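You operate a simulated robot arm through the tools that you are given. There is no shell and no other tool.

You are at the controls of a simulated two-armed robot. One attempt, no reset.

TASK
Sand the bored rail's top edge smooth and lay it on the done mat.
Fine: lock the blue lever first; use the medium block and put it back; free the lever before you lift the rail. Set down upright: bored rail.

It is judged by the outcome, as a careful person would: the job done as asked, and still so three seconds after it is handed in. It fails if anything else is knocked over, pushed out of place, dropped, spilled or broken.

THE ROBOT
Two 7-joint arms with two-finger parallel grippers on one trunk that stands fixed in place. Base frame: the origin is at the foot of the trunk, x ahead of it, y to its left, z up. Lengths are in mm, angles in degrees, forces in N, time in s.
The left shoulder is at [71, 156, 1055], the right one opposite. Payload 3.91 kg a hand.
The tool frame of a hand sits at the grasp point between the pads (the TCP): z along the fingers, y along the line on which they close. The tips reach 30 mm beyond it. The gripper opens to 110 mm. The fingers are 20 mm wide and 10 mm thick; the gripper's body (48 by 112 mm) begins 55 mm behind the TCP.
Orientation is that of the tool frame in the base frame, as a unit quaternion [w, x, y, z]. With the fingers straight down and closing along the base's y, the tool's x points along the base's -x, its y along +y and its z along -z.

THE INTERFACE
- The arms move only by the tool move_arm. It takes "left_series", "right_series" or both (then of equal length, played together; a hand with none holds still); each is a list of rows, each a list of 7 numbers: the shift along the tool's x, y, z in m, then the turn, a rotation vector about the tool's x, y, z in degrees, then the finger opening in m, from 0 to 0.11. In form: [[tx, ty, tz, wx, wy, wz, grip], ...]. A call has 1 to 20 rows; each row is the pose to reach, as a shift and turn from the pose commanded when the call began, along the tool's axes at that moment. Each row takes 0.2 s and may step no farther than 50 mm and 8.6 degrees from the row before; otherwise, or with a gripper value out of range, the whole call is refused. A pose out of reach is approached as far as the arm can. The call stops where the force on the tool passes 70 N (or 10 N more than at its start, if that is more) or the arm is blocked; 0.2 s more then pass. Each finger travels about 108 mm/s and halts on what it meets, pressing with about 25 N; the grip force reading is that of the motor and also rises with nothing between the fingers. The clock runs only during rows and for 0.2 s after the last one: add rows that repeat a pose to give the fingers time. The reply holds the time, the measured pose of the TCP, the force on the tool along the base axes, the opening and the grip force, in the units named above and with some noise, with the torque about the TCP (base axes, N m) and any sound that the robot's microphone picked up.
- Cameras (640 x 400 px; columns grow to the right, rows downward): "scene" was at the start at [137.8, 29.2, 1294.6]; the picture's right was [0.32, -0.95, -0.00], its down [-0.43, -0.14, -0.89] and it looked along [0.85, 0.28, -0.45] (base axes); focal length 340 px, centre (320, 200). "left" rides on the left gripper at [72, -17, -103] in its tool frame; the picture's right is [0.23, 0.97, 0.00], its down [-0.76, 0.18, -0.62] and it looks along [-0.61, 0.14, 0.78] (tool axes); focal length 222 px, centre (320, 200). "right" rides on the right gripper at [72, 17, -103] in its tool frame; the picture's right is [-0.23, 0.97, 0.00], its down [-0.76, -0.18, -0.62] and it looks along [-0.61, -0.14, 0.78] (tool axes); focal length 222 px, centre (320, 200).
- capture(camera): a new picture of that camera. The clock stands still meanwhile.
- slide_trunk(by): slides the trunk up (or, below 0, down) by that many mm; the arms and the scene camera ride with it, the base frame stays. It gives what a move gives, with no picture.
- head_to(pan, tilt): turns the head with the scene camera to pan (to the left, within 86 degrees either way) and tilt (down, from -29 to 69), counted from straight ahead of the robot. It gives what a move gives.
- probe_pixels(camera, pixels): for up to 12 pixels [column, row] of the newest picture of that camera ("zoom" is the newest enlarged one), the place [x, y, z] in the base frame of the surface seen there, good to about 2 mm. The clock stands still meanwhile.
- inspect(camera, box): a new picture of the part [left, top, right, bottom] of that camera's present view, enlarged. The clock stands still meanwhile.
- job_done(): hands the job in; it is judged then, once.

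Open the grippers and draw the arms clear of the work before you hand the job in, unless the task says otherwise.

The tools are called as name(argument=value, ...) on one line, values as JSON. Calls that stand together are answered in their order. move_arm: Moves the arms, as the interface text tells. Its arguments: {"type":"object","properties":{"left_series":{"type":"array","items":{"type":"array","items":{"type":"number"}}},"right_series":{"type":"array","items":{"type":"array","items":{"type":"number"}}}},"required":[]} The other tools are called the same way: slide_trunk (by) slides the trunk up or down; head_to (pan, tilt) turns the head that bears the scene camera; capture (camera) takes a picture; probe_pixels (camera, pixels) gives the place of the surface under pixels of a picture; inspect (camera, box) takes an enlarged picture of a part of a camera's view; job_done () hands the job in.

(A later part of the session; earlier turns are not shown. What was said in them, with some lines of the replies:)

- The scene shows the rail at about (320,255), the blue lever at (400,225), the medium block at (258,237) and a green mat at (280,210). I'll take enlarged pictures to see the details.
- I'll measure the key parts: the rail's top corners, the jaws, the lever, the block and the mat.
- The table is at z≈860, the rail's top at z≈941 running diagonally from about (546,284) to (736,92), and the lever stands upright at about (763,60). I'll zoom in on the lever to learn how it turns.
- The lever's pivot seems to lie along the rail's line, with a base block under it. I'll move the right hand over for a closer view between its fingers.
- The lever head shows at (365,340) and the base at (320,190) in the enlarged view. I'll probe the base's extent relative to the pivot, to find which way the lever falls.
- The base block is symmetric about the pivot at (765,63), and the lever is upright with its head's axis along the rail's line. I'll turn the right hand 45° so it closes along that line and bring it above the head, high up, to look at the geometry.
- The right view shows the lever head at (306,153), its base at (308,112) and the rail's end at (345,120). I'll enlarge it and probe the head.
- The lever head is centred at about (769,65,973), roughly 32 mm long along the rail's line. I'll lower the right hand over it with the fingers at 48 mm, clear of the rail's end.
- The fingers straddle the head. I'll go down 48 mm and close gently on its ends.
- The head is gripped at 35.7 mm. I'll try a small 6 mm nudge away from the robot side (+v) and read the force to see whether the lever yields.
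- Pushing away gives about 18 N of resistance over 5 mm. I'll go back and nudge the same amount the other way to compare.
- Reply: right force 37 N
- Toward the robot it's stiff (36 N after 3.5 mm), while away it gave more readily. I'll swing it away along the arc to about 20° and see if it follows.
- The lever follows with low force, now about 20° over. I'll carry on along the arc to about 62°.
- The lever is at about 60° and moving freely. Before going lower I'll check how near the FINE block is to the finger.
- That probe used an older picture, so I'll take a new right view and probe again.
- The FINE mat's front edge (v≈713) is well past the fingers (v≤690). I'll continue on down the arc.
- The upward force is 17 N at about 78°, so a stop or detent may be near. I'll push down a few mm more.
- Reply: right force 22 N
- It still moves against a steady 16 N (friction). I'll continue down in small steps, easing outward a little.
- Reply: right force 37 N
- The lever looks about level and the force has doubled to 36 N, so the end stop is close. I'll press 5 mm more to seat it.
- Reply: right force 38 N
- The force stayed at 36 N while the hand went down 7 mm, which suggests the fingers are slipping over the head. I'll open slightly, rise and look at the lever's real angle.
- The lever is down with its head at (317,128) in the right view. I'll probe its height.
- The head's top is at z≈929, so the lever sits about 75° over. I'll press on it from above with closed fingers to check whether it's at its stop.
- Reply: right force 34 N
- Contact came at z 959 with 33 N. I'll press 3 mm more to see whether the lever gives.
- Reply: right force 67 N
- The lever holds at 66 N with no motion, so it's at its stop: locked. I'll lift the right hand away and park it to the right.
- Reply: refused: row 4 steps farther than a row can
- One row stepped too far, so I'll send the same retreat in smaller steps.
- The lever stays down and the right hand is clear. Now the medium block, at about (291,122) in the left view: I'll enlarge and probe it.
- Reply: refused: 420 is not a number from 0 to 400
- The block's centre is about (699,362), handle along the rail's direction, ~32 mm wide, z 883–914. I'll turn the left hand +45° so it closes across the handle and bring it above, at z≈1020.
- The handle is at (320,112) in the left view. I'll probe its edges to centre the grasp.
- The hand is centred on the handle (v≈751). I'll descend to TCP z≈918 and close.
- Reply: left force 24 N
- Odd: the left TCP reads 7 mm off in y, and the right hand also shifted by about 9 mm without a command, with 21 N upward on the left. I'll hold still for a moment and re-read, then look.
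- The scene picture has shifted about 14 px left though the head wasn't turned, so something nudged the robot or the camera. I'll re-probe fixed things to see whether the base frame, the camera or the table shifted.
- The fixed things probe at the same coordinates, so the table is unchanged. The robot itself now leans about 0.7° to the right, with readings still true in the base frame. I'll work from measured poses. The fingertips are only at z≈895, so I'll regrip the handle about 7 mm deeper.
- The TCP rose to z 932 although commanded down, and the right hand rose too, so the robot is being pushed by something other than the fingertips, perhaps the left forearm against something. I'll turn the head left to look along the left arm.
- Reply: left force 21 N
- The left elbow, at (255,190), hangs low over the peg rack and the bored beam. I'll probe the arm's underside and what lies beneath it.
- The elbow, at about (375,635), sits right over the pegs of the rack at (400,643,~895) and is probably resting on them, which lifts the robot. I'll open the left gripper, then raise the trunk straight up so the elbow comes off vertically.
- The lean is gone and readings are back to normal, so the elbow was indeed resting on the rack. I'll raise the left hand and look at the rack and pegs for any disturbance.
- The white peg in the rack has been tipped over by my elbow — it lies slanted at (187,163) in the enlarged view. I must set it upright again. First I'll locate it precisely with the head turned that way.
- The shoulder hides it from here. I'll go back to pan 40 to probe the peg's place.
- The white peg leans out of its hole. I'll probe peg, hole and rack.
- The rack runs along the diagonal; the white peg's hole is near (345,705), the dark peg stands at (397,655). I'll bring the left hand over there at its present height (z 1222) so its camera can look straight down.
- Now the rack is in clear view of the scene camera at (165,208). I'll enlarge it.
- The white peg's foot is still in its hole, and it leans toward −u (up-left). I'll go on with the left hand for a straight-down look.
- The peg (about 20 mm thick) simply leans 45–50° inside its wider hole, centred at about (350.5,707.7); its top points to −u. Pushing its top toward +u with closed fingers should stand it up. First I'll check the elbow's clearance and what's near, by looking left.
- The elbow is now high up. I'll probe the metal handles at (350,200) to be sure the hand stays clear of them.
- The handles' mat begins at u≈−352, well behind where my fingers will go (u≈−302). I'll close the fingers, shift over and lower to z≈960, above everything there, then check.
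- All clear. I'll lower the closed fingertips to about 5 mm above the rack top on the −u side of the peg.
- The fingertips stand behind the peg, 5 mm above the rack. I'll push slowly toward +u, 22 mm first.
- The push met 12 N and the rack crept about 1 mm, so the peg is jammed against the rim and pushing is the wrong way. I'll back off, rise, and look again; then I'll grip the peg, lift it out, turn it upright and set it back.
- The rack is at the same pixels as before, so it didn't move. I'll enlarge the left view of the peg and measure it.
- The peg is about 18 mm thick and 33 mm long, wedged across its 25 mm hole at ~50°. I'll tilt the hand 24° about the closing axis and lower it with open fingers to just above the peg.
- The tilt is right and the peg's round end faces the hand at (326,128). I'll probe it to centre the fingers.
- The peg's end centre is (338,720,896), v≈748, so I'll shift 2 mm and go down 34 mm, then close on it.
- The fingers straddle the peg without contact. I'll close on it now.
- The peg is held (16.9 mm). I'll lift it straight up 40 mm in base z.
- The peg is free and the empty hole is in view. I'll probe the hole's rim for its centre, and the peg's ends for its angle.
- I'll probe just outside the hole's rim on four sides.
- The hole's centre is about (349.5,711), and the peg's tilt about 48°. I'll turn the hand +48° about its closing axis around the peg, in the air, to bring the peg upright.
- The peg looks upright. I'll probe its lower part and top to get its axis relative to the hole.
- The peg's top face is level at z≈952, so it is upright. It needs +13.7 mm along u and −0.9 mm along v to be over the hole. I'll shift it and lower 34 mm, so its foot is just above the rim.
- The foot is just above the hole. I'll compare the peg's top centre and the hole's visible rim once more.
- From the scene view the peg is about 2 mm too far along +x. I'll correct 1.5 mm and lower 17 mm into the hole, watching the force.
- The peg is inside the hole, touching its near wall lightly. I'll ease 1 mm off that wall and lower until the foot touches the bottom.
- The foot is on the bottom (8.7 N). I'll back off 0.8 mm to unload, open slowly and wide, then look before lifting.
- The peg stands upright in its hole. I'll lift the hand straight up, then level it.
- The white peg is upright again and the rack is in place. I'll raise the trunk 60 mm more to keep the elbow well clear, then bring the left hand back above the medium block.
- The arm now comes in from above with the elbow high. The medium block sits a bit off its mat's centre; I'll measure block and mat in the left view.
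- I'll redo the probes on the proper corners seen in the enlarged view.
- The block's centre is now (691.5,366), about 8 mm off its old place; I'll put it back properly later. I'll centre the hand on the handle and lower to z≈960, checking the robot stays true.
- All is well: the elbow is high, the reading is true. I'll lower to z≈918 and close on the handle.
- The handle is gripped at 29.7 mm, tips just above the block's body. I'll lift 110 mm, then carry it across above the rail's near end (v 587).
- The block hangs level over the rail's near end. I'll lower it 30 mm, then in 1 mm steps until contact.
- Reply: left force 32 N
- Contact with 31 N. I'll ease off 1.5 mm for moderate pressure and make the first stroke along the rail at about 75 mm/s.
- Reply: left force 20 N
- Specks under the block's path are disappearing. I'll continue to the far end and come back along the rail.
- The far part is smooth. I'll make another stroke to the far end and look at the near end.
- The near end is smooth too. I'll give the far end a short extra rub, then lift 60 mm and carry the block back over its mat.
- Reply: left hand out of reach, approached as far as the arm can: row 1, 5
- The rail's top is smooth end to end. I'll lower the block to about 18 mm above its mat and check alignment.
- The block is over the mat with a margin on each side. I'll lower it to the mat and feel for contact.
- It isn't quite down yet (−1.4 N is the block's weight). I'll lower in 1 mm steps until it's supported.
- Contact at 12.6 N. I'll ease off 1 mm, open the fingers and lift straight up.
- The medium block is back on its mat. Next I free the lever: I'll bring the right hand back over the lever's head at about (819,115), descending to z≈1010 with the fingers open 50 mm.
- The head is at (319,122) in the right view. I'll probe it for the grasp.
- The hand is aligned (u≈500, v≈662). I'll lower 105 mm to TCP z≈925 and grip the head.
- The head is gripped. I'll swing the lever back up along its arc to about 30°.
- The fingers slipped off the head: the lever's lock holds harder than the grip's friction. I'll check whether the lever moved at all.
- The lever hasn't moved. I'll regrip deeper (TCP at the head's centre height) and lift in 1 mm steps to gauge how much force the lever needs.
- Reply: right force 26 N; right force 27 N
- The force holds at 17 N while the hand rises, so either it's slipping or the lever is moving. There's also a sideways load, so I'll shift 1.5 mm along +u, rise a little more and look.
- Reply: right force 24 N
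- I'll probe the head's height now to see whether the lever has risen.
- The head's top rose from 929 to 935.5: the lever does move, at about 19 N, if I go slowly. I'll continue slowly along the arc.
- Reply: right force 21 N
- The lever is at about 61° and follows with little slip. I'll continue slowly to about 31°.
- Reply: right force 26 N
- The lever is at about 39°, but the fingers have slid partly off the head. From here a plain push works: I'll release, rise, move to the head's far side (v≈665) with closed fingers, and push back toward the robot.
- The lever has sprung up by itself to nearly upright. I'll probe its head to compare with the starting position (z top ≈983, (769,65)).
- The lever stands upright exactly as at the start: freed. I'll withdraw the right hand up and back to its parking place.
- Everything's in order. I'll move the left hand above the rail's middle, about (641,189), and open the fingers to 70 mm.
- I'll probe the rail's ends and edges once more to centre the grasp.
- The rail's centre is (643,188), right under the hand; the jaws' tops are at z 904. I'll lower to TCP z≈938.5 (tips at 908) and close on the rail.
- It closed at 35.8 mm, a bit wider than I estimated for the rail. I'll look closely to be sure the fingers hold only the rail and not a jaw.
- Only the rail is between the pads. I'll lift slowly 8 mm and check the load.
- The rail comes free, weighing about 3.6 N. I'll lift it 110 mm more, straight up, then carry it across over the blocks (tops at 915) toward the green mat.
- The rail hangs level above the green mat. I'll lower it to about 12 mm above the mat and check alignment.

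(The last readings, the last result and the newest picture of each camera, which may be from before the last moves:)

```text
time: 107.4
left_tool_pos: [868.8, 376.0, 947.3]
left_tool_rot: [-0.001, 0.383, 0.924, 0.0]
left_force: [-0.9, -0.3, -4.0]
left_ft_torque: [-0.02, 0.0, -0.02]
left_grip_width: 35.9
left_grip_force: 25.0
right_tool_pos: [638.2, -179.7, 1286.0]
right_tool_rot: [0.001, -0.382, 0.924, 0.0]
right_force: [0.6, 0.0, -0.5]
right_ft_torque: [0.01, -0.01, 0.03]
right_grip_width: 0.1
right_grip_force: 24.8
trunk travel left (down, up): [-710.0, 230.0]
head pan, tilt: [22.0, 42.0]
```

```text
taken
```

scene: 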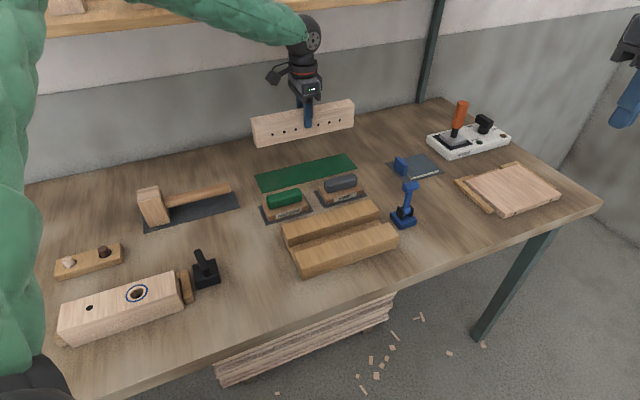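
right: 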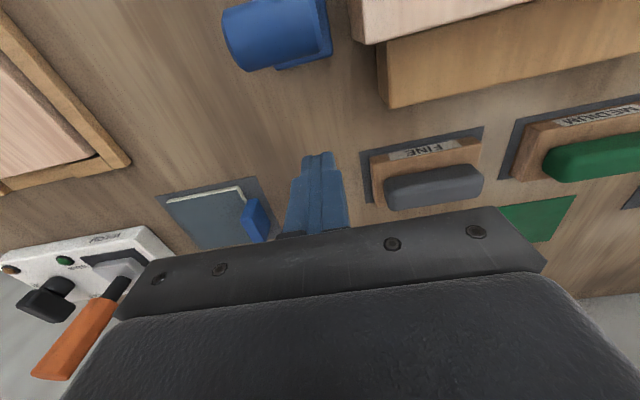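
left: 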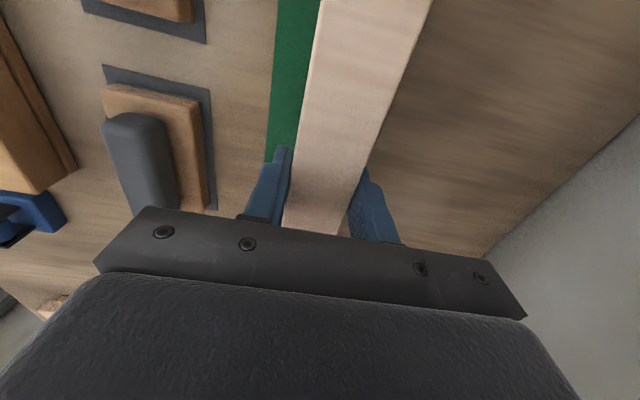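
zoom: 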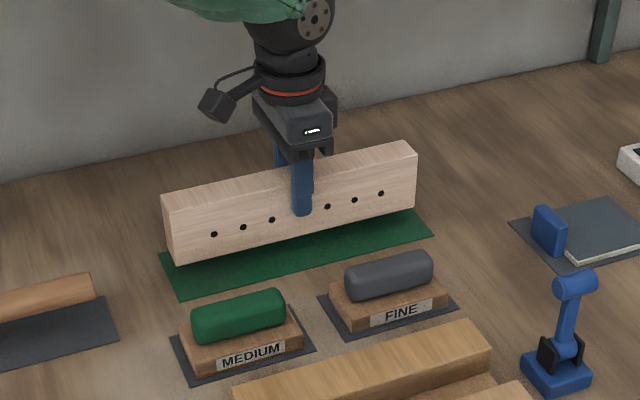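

The rail is over the mat. I'll probe mat corners and the rail's lower edge to confirm the margins before setting down.

probe_pixels(camera="zoom", pixels=[[184, 293], [431, 233], [162, 262], [413, 207], [180, 262], [415, 206], [300, 200], [166, 200], [408, 145], [176, 210], [417, 157]])

```text
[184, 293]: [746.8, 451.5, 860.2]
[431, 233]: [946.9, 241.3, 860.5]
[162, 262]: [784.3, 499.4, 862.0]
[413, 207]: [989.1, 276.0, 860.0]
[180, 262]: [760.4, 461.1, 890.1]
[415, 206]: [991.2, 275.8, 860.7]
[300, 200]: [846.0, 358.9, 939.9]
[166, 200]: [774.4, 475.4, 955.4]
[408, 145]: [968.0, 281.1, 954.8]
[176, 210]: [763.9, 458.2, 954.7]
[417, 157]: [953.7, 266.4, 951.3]
```

The rail spans u 214–486 on a mat of u 204–497, and it's about 6 mm forward of the mat's middle. I'll shift it 5 mm back and lower until it touches.

move_arm(left_series=[[0, 0.005, 0, 0, 0, 0, 0.015], [0, 0.005, 0.006, 0, 0, 0, 0.015], [0, 0.005, 0.01, 0, 0, 0, 0.015], [0, 0.005, 0.012, 0, 0, 0, 0.015], [0, 0.005, 0.013, 0, 0, 0, 0.015]])

```text
time: 108.6
left_tool_pos: [873.0, 379.3, 937.0]
left_tool_rot: [-0.001, 0.383, 0.924, -0.001]
left_force: [0.7, -0.1, -4.1]
left_ft_torque: [0.0, -0.01, 0.03]
left_grip_width: 35.7
left_grip_force: 25.1
right_tool_pos: [639.2, -180.1, 1285.0]
right_tool_rot: [0.0, -0.383, 0.924, 0.0]
right_force: [0.0, -0.8, 0.5]
right_ft_torque: [-0.02, 0.0, 0.02]
right_grip_width: 0.1
right_grip_force: 25.7
trunk travel left (down, up): [-710.0, 230.0]
head pan, tilt: [22.0, 42.0]
```

Not touching yet (−4.1 N is the rail's weight). I'll go down in 0.7 mm steps.

move_arm(left_series=[[0, 0, 0.0007, 0, 0, 0, 0.015], [0, 0, 0.0014, 0, 0, 0, 0.015]])

inspect(camera="scene", box=[230, 80, 400, 230])

```text
time: 109.2
left_tool_pos: [872.4, 379.0, 933.6]
left_tool_rot: [-0.001, 0.383, 0.924, 0.0]
left_force: [-1.0, -0.7, -3.3]
left_ft_torque: [0.01, -0.04, -0.03]
left_grip_width: 35.8
left_grip_force: 25.4
right_tool_pos: [639.9, -181.1, 1285.7]
right_tool_rot: [0.001, -0.383, 0.924, 0.0]
right_force: [-0.2, -0.2, 1.4]
right_ft_torque: [-0.01, 0.0, 0.01]
right_grip_width: 0.0
right_grip_force: 24.8
trunk travel left (down, up): [-710.0, 230.0]
head pan, tilt: [22.0, 42.0]
```

```text
2.67 times, centred on (315, 155) of scene
```

zoom: 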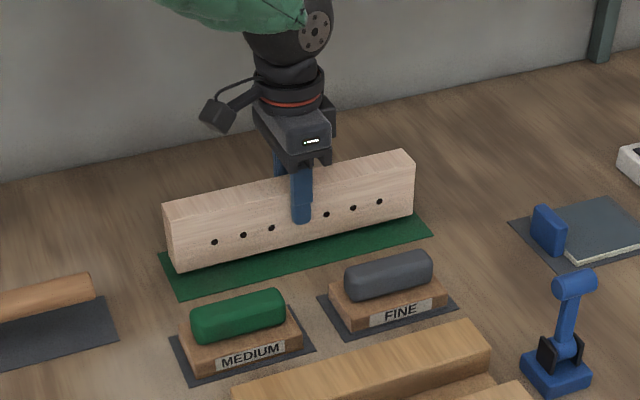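

Still hanging just above the mat. I'll continue down in small steps until the force rises.

move_arm(left_series=[[0, 0, 0.0007, 0, 0, 0, 0.015], [0, 0, 0.0014, 0, 0, 0, 0.015], [0, 0, 0.0014, 0, 0, 0, 0.015]])

```text
time: 110.0
left_tool_pos: [874.1, 378.1, 931.6]
left_tool_rot: [0.0, 0.383, 0.924, -0.001]
left_force: [0.1, 0.2, -4.5]
left_ft_torque: [-0.01, 0.0, -0.03]
left_grip_width: 35.9
left_grip_force: 25.2
right_tool_pos: [639.4, -181.0, 1285.2]
right_tool_rot: [-0.001, -0.383, 0.924, 0.0]
right_force: [-0.5, -0.3, 0.1]
right_ft_torque: [0.0, 0.01, 0.01]
right_grip_width: 0.0
right_grip_force: 25.1
trunk travel left (down, up): [-710.0, 230.0]
head pan, tilt: [22.0, 42.0]
```

No contact yet; the rail probably sat a few mm above the table in its vise. I'll keep lowering, 1 mm at a time.

move_arm(left_series=[[0, 0, 0.001, 0, 0, 0, 0.015], [0, 0, 0.002, 0, 0, 0, 0.015]])

move_arm(left_series=[[0, 0, 0.001, 0, 0, 0, 0.015], [0, 0, 0.002, 0, 0, 0, 0.015]])

inspect(camera="scene", box=[260, 110, 350, 190])

```text
time: 110.6
left_tool_pos: [873.9, 379.1, 931.3]
left_tool_rot: [0.0, 0.383, 0.924, 0.0]
left_force: [0.0, -1.2, -4.0]
left_ft_torque: [0.01, 0.02, -0.01]
left_grip_width: 36.0
left_grip_force: 25.3
right_tool_pos: [639.2, -180.8, 1285.3]
right_tool_rot: [0.0, -0.382, 0.924, 0.0]
right_force: [0.1, 1.1, -1.3]
right_ft_torque: [0.01, 0.01, -0.01]
right_grip_width: 0.0
right_grip_force: 25.1
trunk travel left (down, up): [-710.0, 230.0]
head pan, tilt: [22.0, 42.0]
```

```text
time: 111.2
left_tool_pos: [873.2, 379.1, 928.6]
left_tool_rot: [0.0, 0.382, 0.924, -0.001]
left_force: [1.2, -0.2, -3.7]
left_ft_torque: [0.0, 0.01, 0.0]
left_grip_width: 35.6
left_grip_force: 25.2
right_tool_pos: [640.0, -180.9, 1285.5]
right_tool_rot: [0.0, -0.382, 0.924, 0.0]
right_force: [0.2, -0.5, 0.6]
right_ft_torque: [0.01, -0.03, -0.02]
right_grip_width: 0.0
right_grip_force: 25.4
trunk travel left (down, up): [-710.0, 230.0]
head pan, tilt: [22.0, 42.0]
```

```text
5.00 times, centred on (305, 150) of scene
```

zoom: 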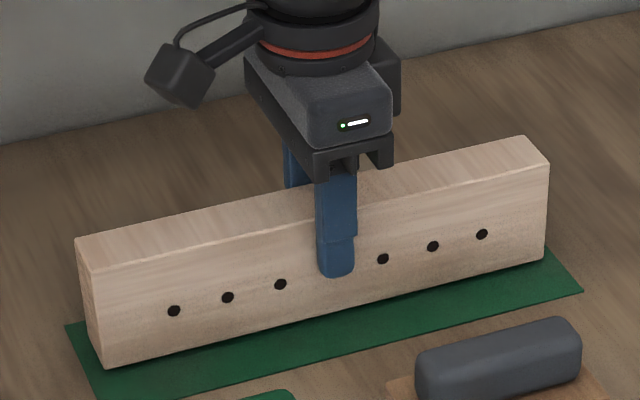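

I'll probe the rail's top and bottom edges to see the remaining gap.

probe_pixels(camera="zoom", pixels=[[100, 255], [84, 240], [110, 355], [110, 362], [200, 332], [200, 342], [540, 175], [540, 255], [450, 275], [450, 288]])

```text
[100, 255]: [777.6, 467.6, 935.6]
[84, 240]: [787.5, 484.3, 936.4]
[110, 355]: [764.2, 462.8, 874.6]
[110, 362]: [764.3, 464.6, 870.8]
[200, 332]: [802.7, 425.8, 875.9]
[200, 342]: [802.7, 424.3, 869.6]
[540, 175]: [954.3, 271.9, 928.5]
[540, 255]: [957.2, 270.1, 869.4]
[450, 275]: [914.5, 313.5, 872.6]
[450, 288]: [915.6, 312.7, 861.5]
```

The rail's bottom is about 7 mm above the mat. I'll lower 5 mm, then 1 mm steps to contact.

move_arm(left_series=[[0, 0, 0.002, 0, 0, 0, 0.015], [0, 0, 0.004, 0, 0, 0, 0.015], [0, 0, 0.005, 0, 0, 0, 0.015], [0, 0, 0.005, 0, 0, 0, 0.015]])

move_arm(left_series=[[0, 0, 0.001, 0, 0, 0, 0.015], [0, 0, 0.0015, 0, 0, 0, 0.015]])

```text
time: 112.2
left_tool_pos: [872.3, 379.9, 923.8]
left_tool_rot: [0.0, 0.383, 0.924, -0.001]
left_force: [1.4, 0.5, -2.9]
left_ft_torque: [0.04, 0.0, 0.01]
left_grip_width: 36.0
left_grip_force: 25.5
right_tool_pos: [639.1, -180.7, 1285.7]
right_tool_rot: [0.0, -0.383, 0.924, 0.0]
right_force: [-0.6, 0.2, -0.9]
right_ft_torque: [-0.02, -0.01, -0.01]
right_grip_width: 0.1
right_grip_force: 25.3
trunk travel left (down, up): [-710.0, 230.0]
head pan, tilt: [22.0, 42.0]
```

```text
time: 112.8
left_tool_pos: [873.8, 378.9, 921.9]
left_tool_rot: [0.0, 0.382, 0.924, 0.0]
left_force: [0.0, -0.6, -1.8]
left_ft_torque: [-0.08, -0.04, -0.04]
left_grip_width: 35.9
left_grip_force: 24.7
right_tool_pos: [638.0, -180.8, 1286.7]
right_tool_rot: [-0.001, -0.383, 0.924, 0.0]
right_force: [0.1, 0.1, 0.0]
right_ft_torque: [-0.02, 0.02, 0.0]
right_grip_width: 0.2
right_grip_force: 25.4
trunk travel left (down, up): [-710.0, 230.0]
head pan, tilt: [22.0, 42.0]
```

The weight on the hand is easing (−1.8 N), so it's just touching. One more small step down to seat it.

move_arm(left_series=[[0, 0, 0.0008, 0, 0, 0, 0.015], [0, 0, 0.0008, 0, 0, 0, 0.015]])

```text
time: 113.4
left_tool_pos: [873.8, 378.9, 922.6]
left_tool_rot: [0.0, 0.382, 0.924, 0.0]
left_force: [-1.9, 1.4, 7.0]
left_ft_torque: [0.46, 0.48, 0.01]
left_grip_width: 35.9
left_grip_force: 25.7
right_tool_pos: [638.5, -180.6, 1287.4]
right_tool_rot: [0.001, -0.383, 0.924, 0.0]
right_force: [0.7, -0.8, 0.5]
right_ft_torque: [0.02, 0.02, -0.01]
right_grip_width: 0.1
right_grip_force: 25.0
trunk travel left (down, up): [-710.0, 230.0]
head pan, tilt: [22.0, 42.0]
```

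The rail is seated on the mat (7 N). I'll open the fingers slowly and look before lifting away.

move_arm(left_series=[[0, 0, -0.0005, 0, 0, 0, 0.032], [0, 0, -0.0005, 0, 0, 0, 0.036], [0, 0, -0.0005, 0, 0, 0, 0.042], [0, 0, -0.0005, 0, 0, 0, 0.055], [0, 0, -0.0005, 0, 0, 0, 0.07], [0, 0, -0.0005, 0, 0, 0, 0.07]])

inspect(camera="scene", box=[230, 80, 400, 230])

inspect(camera="left", box=[220, 0, 440, 240])

```text
time: 114.8
left_tool_pos: [874.3, 379.2, 922.2]
left_tool_rot: [0.001, 0.383, 0.924, 0.001]
left_force: [-0.2, 0.1, -0.1]
left_ft_torque: [-0.02, -0.02, 0.0]
left_grip_width: 70.0
left_grip_force: 0.0
right_tool_pos: [638.8, -180.8, 1285.1]
right_tool_rot: [0.0, -0.384, 0.923, 0.0]
right_force: [-1.1, -0.6, -0.1]
right_ft_torque: [-0.02, -0.01, -0.01]
right_grip_width: 0.2
right_grip_force: 25.5
trunk travel left (down, up): [-710.0, 230.0]
head pan, tilt: [22.0, 42.0]
```

```text
2.67 times, centred on (315, 155) of scene
```

zoom: 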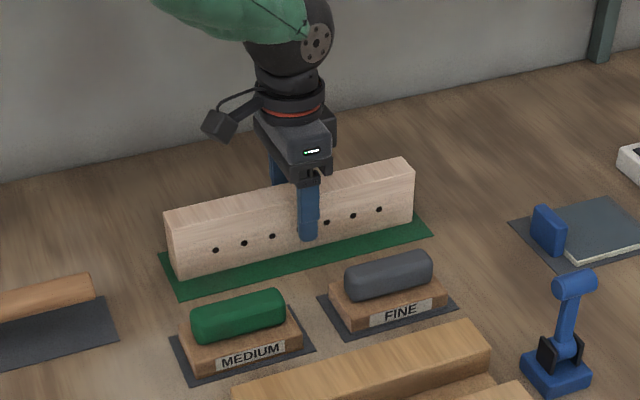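

```text
1.67 times, centred on (330, 120) of left
```

zoom: 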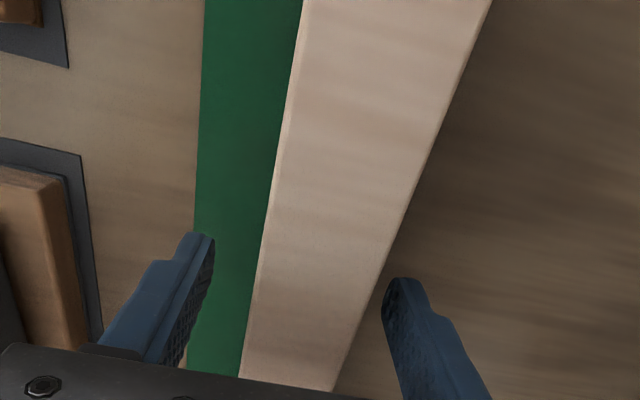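

The rail stands free on the mat. I'll lift the left hand straight up and verify from above.

move_arm(left_series=[[0, 0, -0.02, 0, 0, 0, 0.07], [0, 0, -0.05, 0, 0, 0, 0.07], [0, 0, -0.09, 0, 0, 0, 0.07], [0, 0, -0.13, 0, 0, 0, 0.07], [0, 0, -0.17, 0, 0, 0, 0.07], [0, 0, -0.2, 0, 0, 0, 0.07]])

capture(camera="left")

inspect(camera="scene", box=[230, 80, 400, 230])

probe_pixels(camera="zoom", pixels=[[167, 210], [173, 224], [405, 162], [414, 172], [176, 272], [414, 225], [183, 292], [430, 232], [162, 262]])

```text
time: 116.2
left_tool_pos: [872.3, 376.8, 1123.0]
left_tool_rot: [-0.001, 0.383, 0.924, 0.0]
left_force: [-0.2, -0.6, -0.2]
left_ft_torque: [-0.02, 0.04, 0.0]
left_grip_width: 70.2
left_grip_force: 0.0
right_tool_pos: [637.5, -181.1, 1286.7]
right_tool_rot: [0.0, -0.383, 0.924, 0.0]
right_force: [-0.3, -0.3, -0.6]
right_ft_torque: [-0.02, -0.02, 0.01]
right_grip_width: 0.1
right_grip_force: 24.5
trunk travel left (down, up): [-710.0, 230.0]
head pan, tilt: [22.0, 42.0]
```

```text
taken
```

left: 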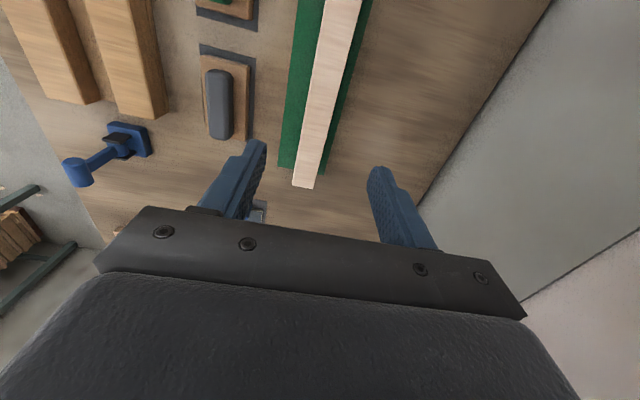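

```text
2.67 times, centred on (315, 155) of scene
```

zoom: 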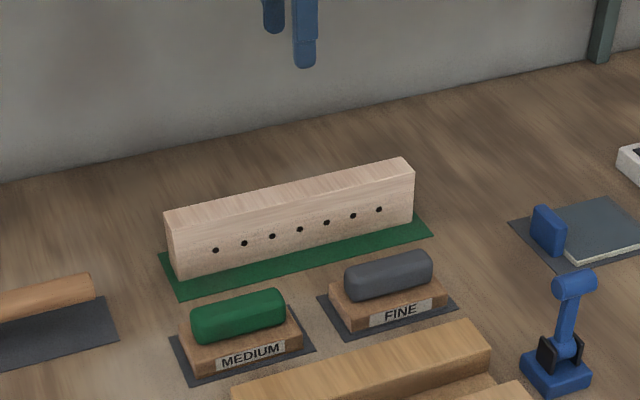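

```text
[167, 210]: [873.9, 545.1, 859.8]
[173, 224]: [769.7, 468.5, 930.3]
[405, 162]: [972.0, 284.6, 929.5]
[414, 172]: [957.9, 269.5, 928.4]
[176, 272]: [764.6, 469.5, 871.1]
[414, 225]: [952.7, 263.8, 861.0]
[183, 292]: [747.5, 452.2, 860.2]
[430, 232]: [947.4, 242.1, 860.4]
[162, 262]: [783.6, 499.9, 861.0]
```

The rail stands upright on the green mat with margin all round. I'll draw the left hand up and back, and open the right gripper.

move_arm(left_series=[[0, 0, -0.04, 0, 0, 0, 0.09], [0, -0.02, -0.08, 0, 0, 0, 0.11], [0, -0.05, -0.11, 0, 0, 0, 0.11], [0, -0.09, -0.13, 0, 0, 0, 0.11], [0, -0.13, -0.14, 0, 0, 0, 0.11], [0, -0.17, -0.14, 0, 0, 0, 0.11]], right_series=[[0, 0, 0, 0, 0, 0, 0.03], [0, 0, 0, 0, 0, 0, 0.06], [0, 0, 0, 0, 0, 0, 0.09], [0, 0, 0, 0, 0, 0, 0.11], [0, 0, 0, 0, 0, 0, 0.11], [0, 0, 0, 0, 0, 0, 0.11]])

head_to(pan=35, tilt=40)

capture(camera="scene")

capture(camera="left")

inspect(camera="scene", box=[60, 150, 300, 330])

inspect(camera="scene", box=[300, 130, 540, 280])

```text
time: 117.6
left_tool_pos: [753.3, 257.5, 1261.8]
left_tool_rot: [0.0, 0.383, 0.924, 0.001]
left_force: [0.0, -0.7, -0.8]
left_ft_torque: [0.02, 0.01, 0.0]
left_grip_width: 110.3
left_grip_force: 0.1
right_tool_pos: [638.0, -181.2, 1286.8]
right_tool_rot: [0.0, -0.383, 0.924, 0.0]
right_force: [0.4, -0.2, 0.3]
right_ft_torque: [0.01, 0.0, 0.02]
right_grip_width: 110.1
right_grip_force: 0.1
trunk travel left (down, up): [-710.0, 230.0]
head pan, tilt: [22.0, 42.0]
```

```text
time: 118.4
left_tool_pos: [754.6, 260.1, 1259.4]
left_tool_rot: [0.001, 0.383, 0.924, 0.0]
left_force: [0.4, 0.2, 0.1]
left_ft_torque: [0.0, 0.02, 0.03]
left_grip_width: 110.5
left_grip_force: 0.0
right_tool_pos: [639.5, -180.0, 1286.1]
right_tool_rot: [0.0, -0.383, 0.924, 0.0]
right_force: [0.1, 0.7, 0.9]
right_ft_torque: [-0.03, 0.04, -0.02]
right_grip_width: 109.9
right_grip_force: 0.0
trunk travel left (down, up): [-710.0, 230.0]
head pan, tilt: [35.0, 40.0]
```

```text
taken
```

scene: 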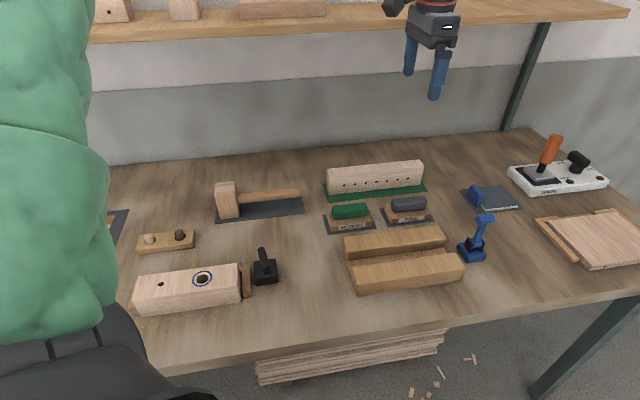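

```text
taken
```

left: 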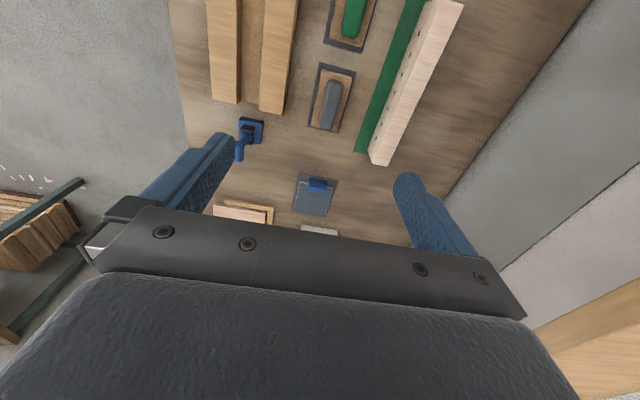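

```text
2.22 times, centred on (180, 240) of scene
```

zoom: 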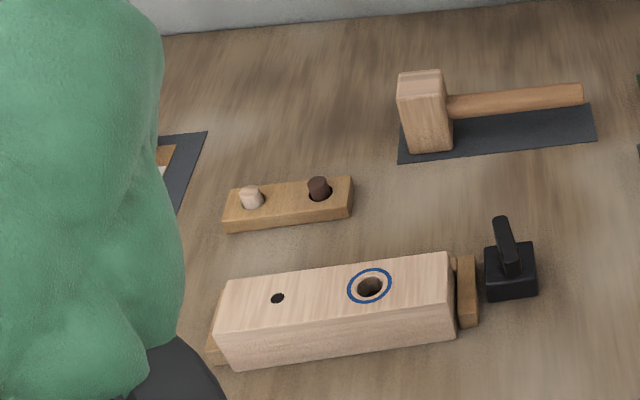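

```text
2.67 times, centred on (420, 205) of scene
```

zoom: 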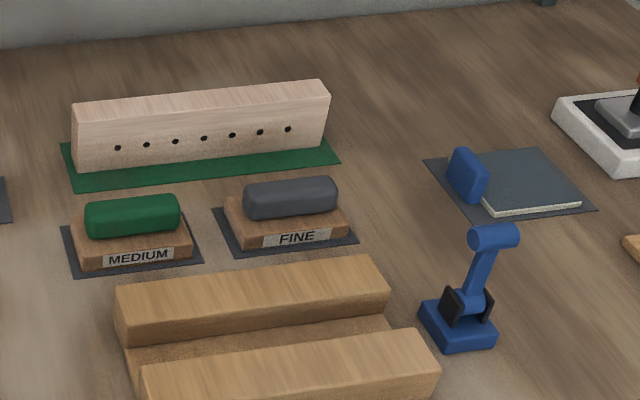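

The rail stands upright and smooth on the done mat, and the medium block is back on its own mat. The lever is upright (free), the pegs and other tools stand in place, and both hands are open and clear. I'm handing the job in.

job_done()

```text
The job is handed in.
```

The bored rail's top edge is sanded smooth, and it stands upright on the done mat with a margin all round. The job is handed in.

- **Lever:** I locked it before sanding and freed it before lifting the rail. It is upright again, as it was at the start.
- **Medium block:** it is back on its own mat, within a few millimetres of where it started.
- **One mishap:** early on, my left elbow came down on the peg rack and tipped the white peg over. I lifted the peg out and set it upright in its hole again; the dark peg and the rack look undisturbed.
- **End state:** in the last pictures everything else looked in place. Both grippers are open and clear of the work.
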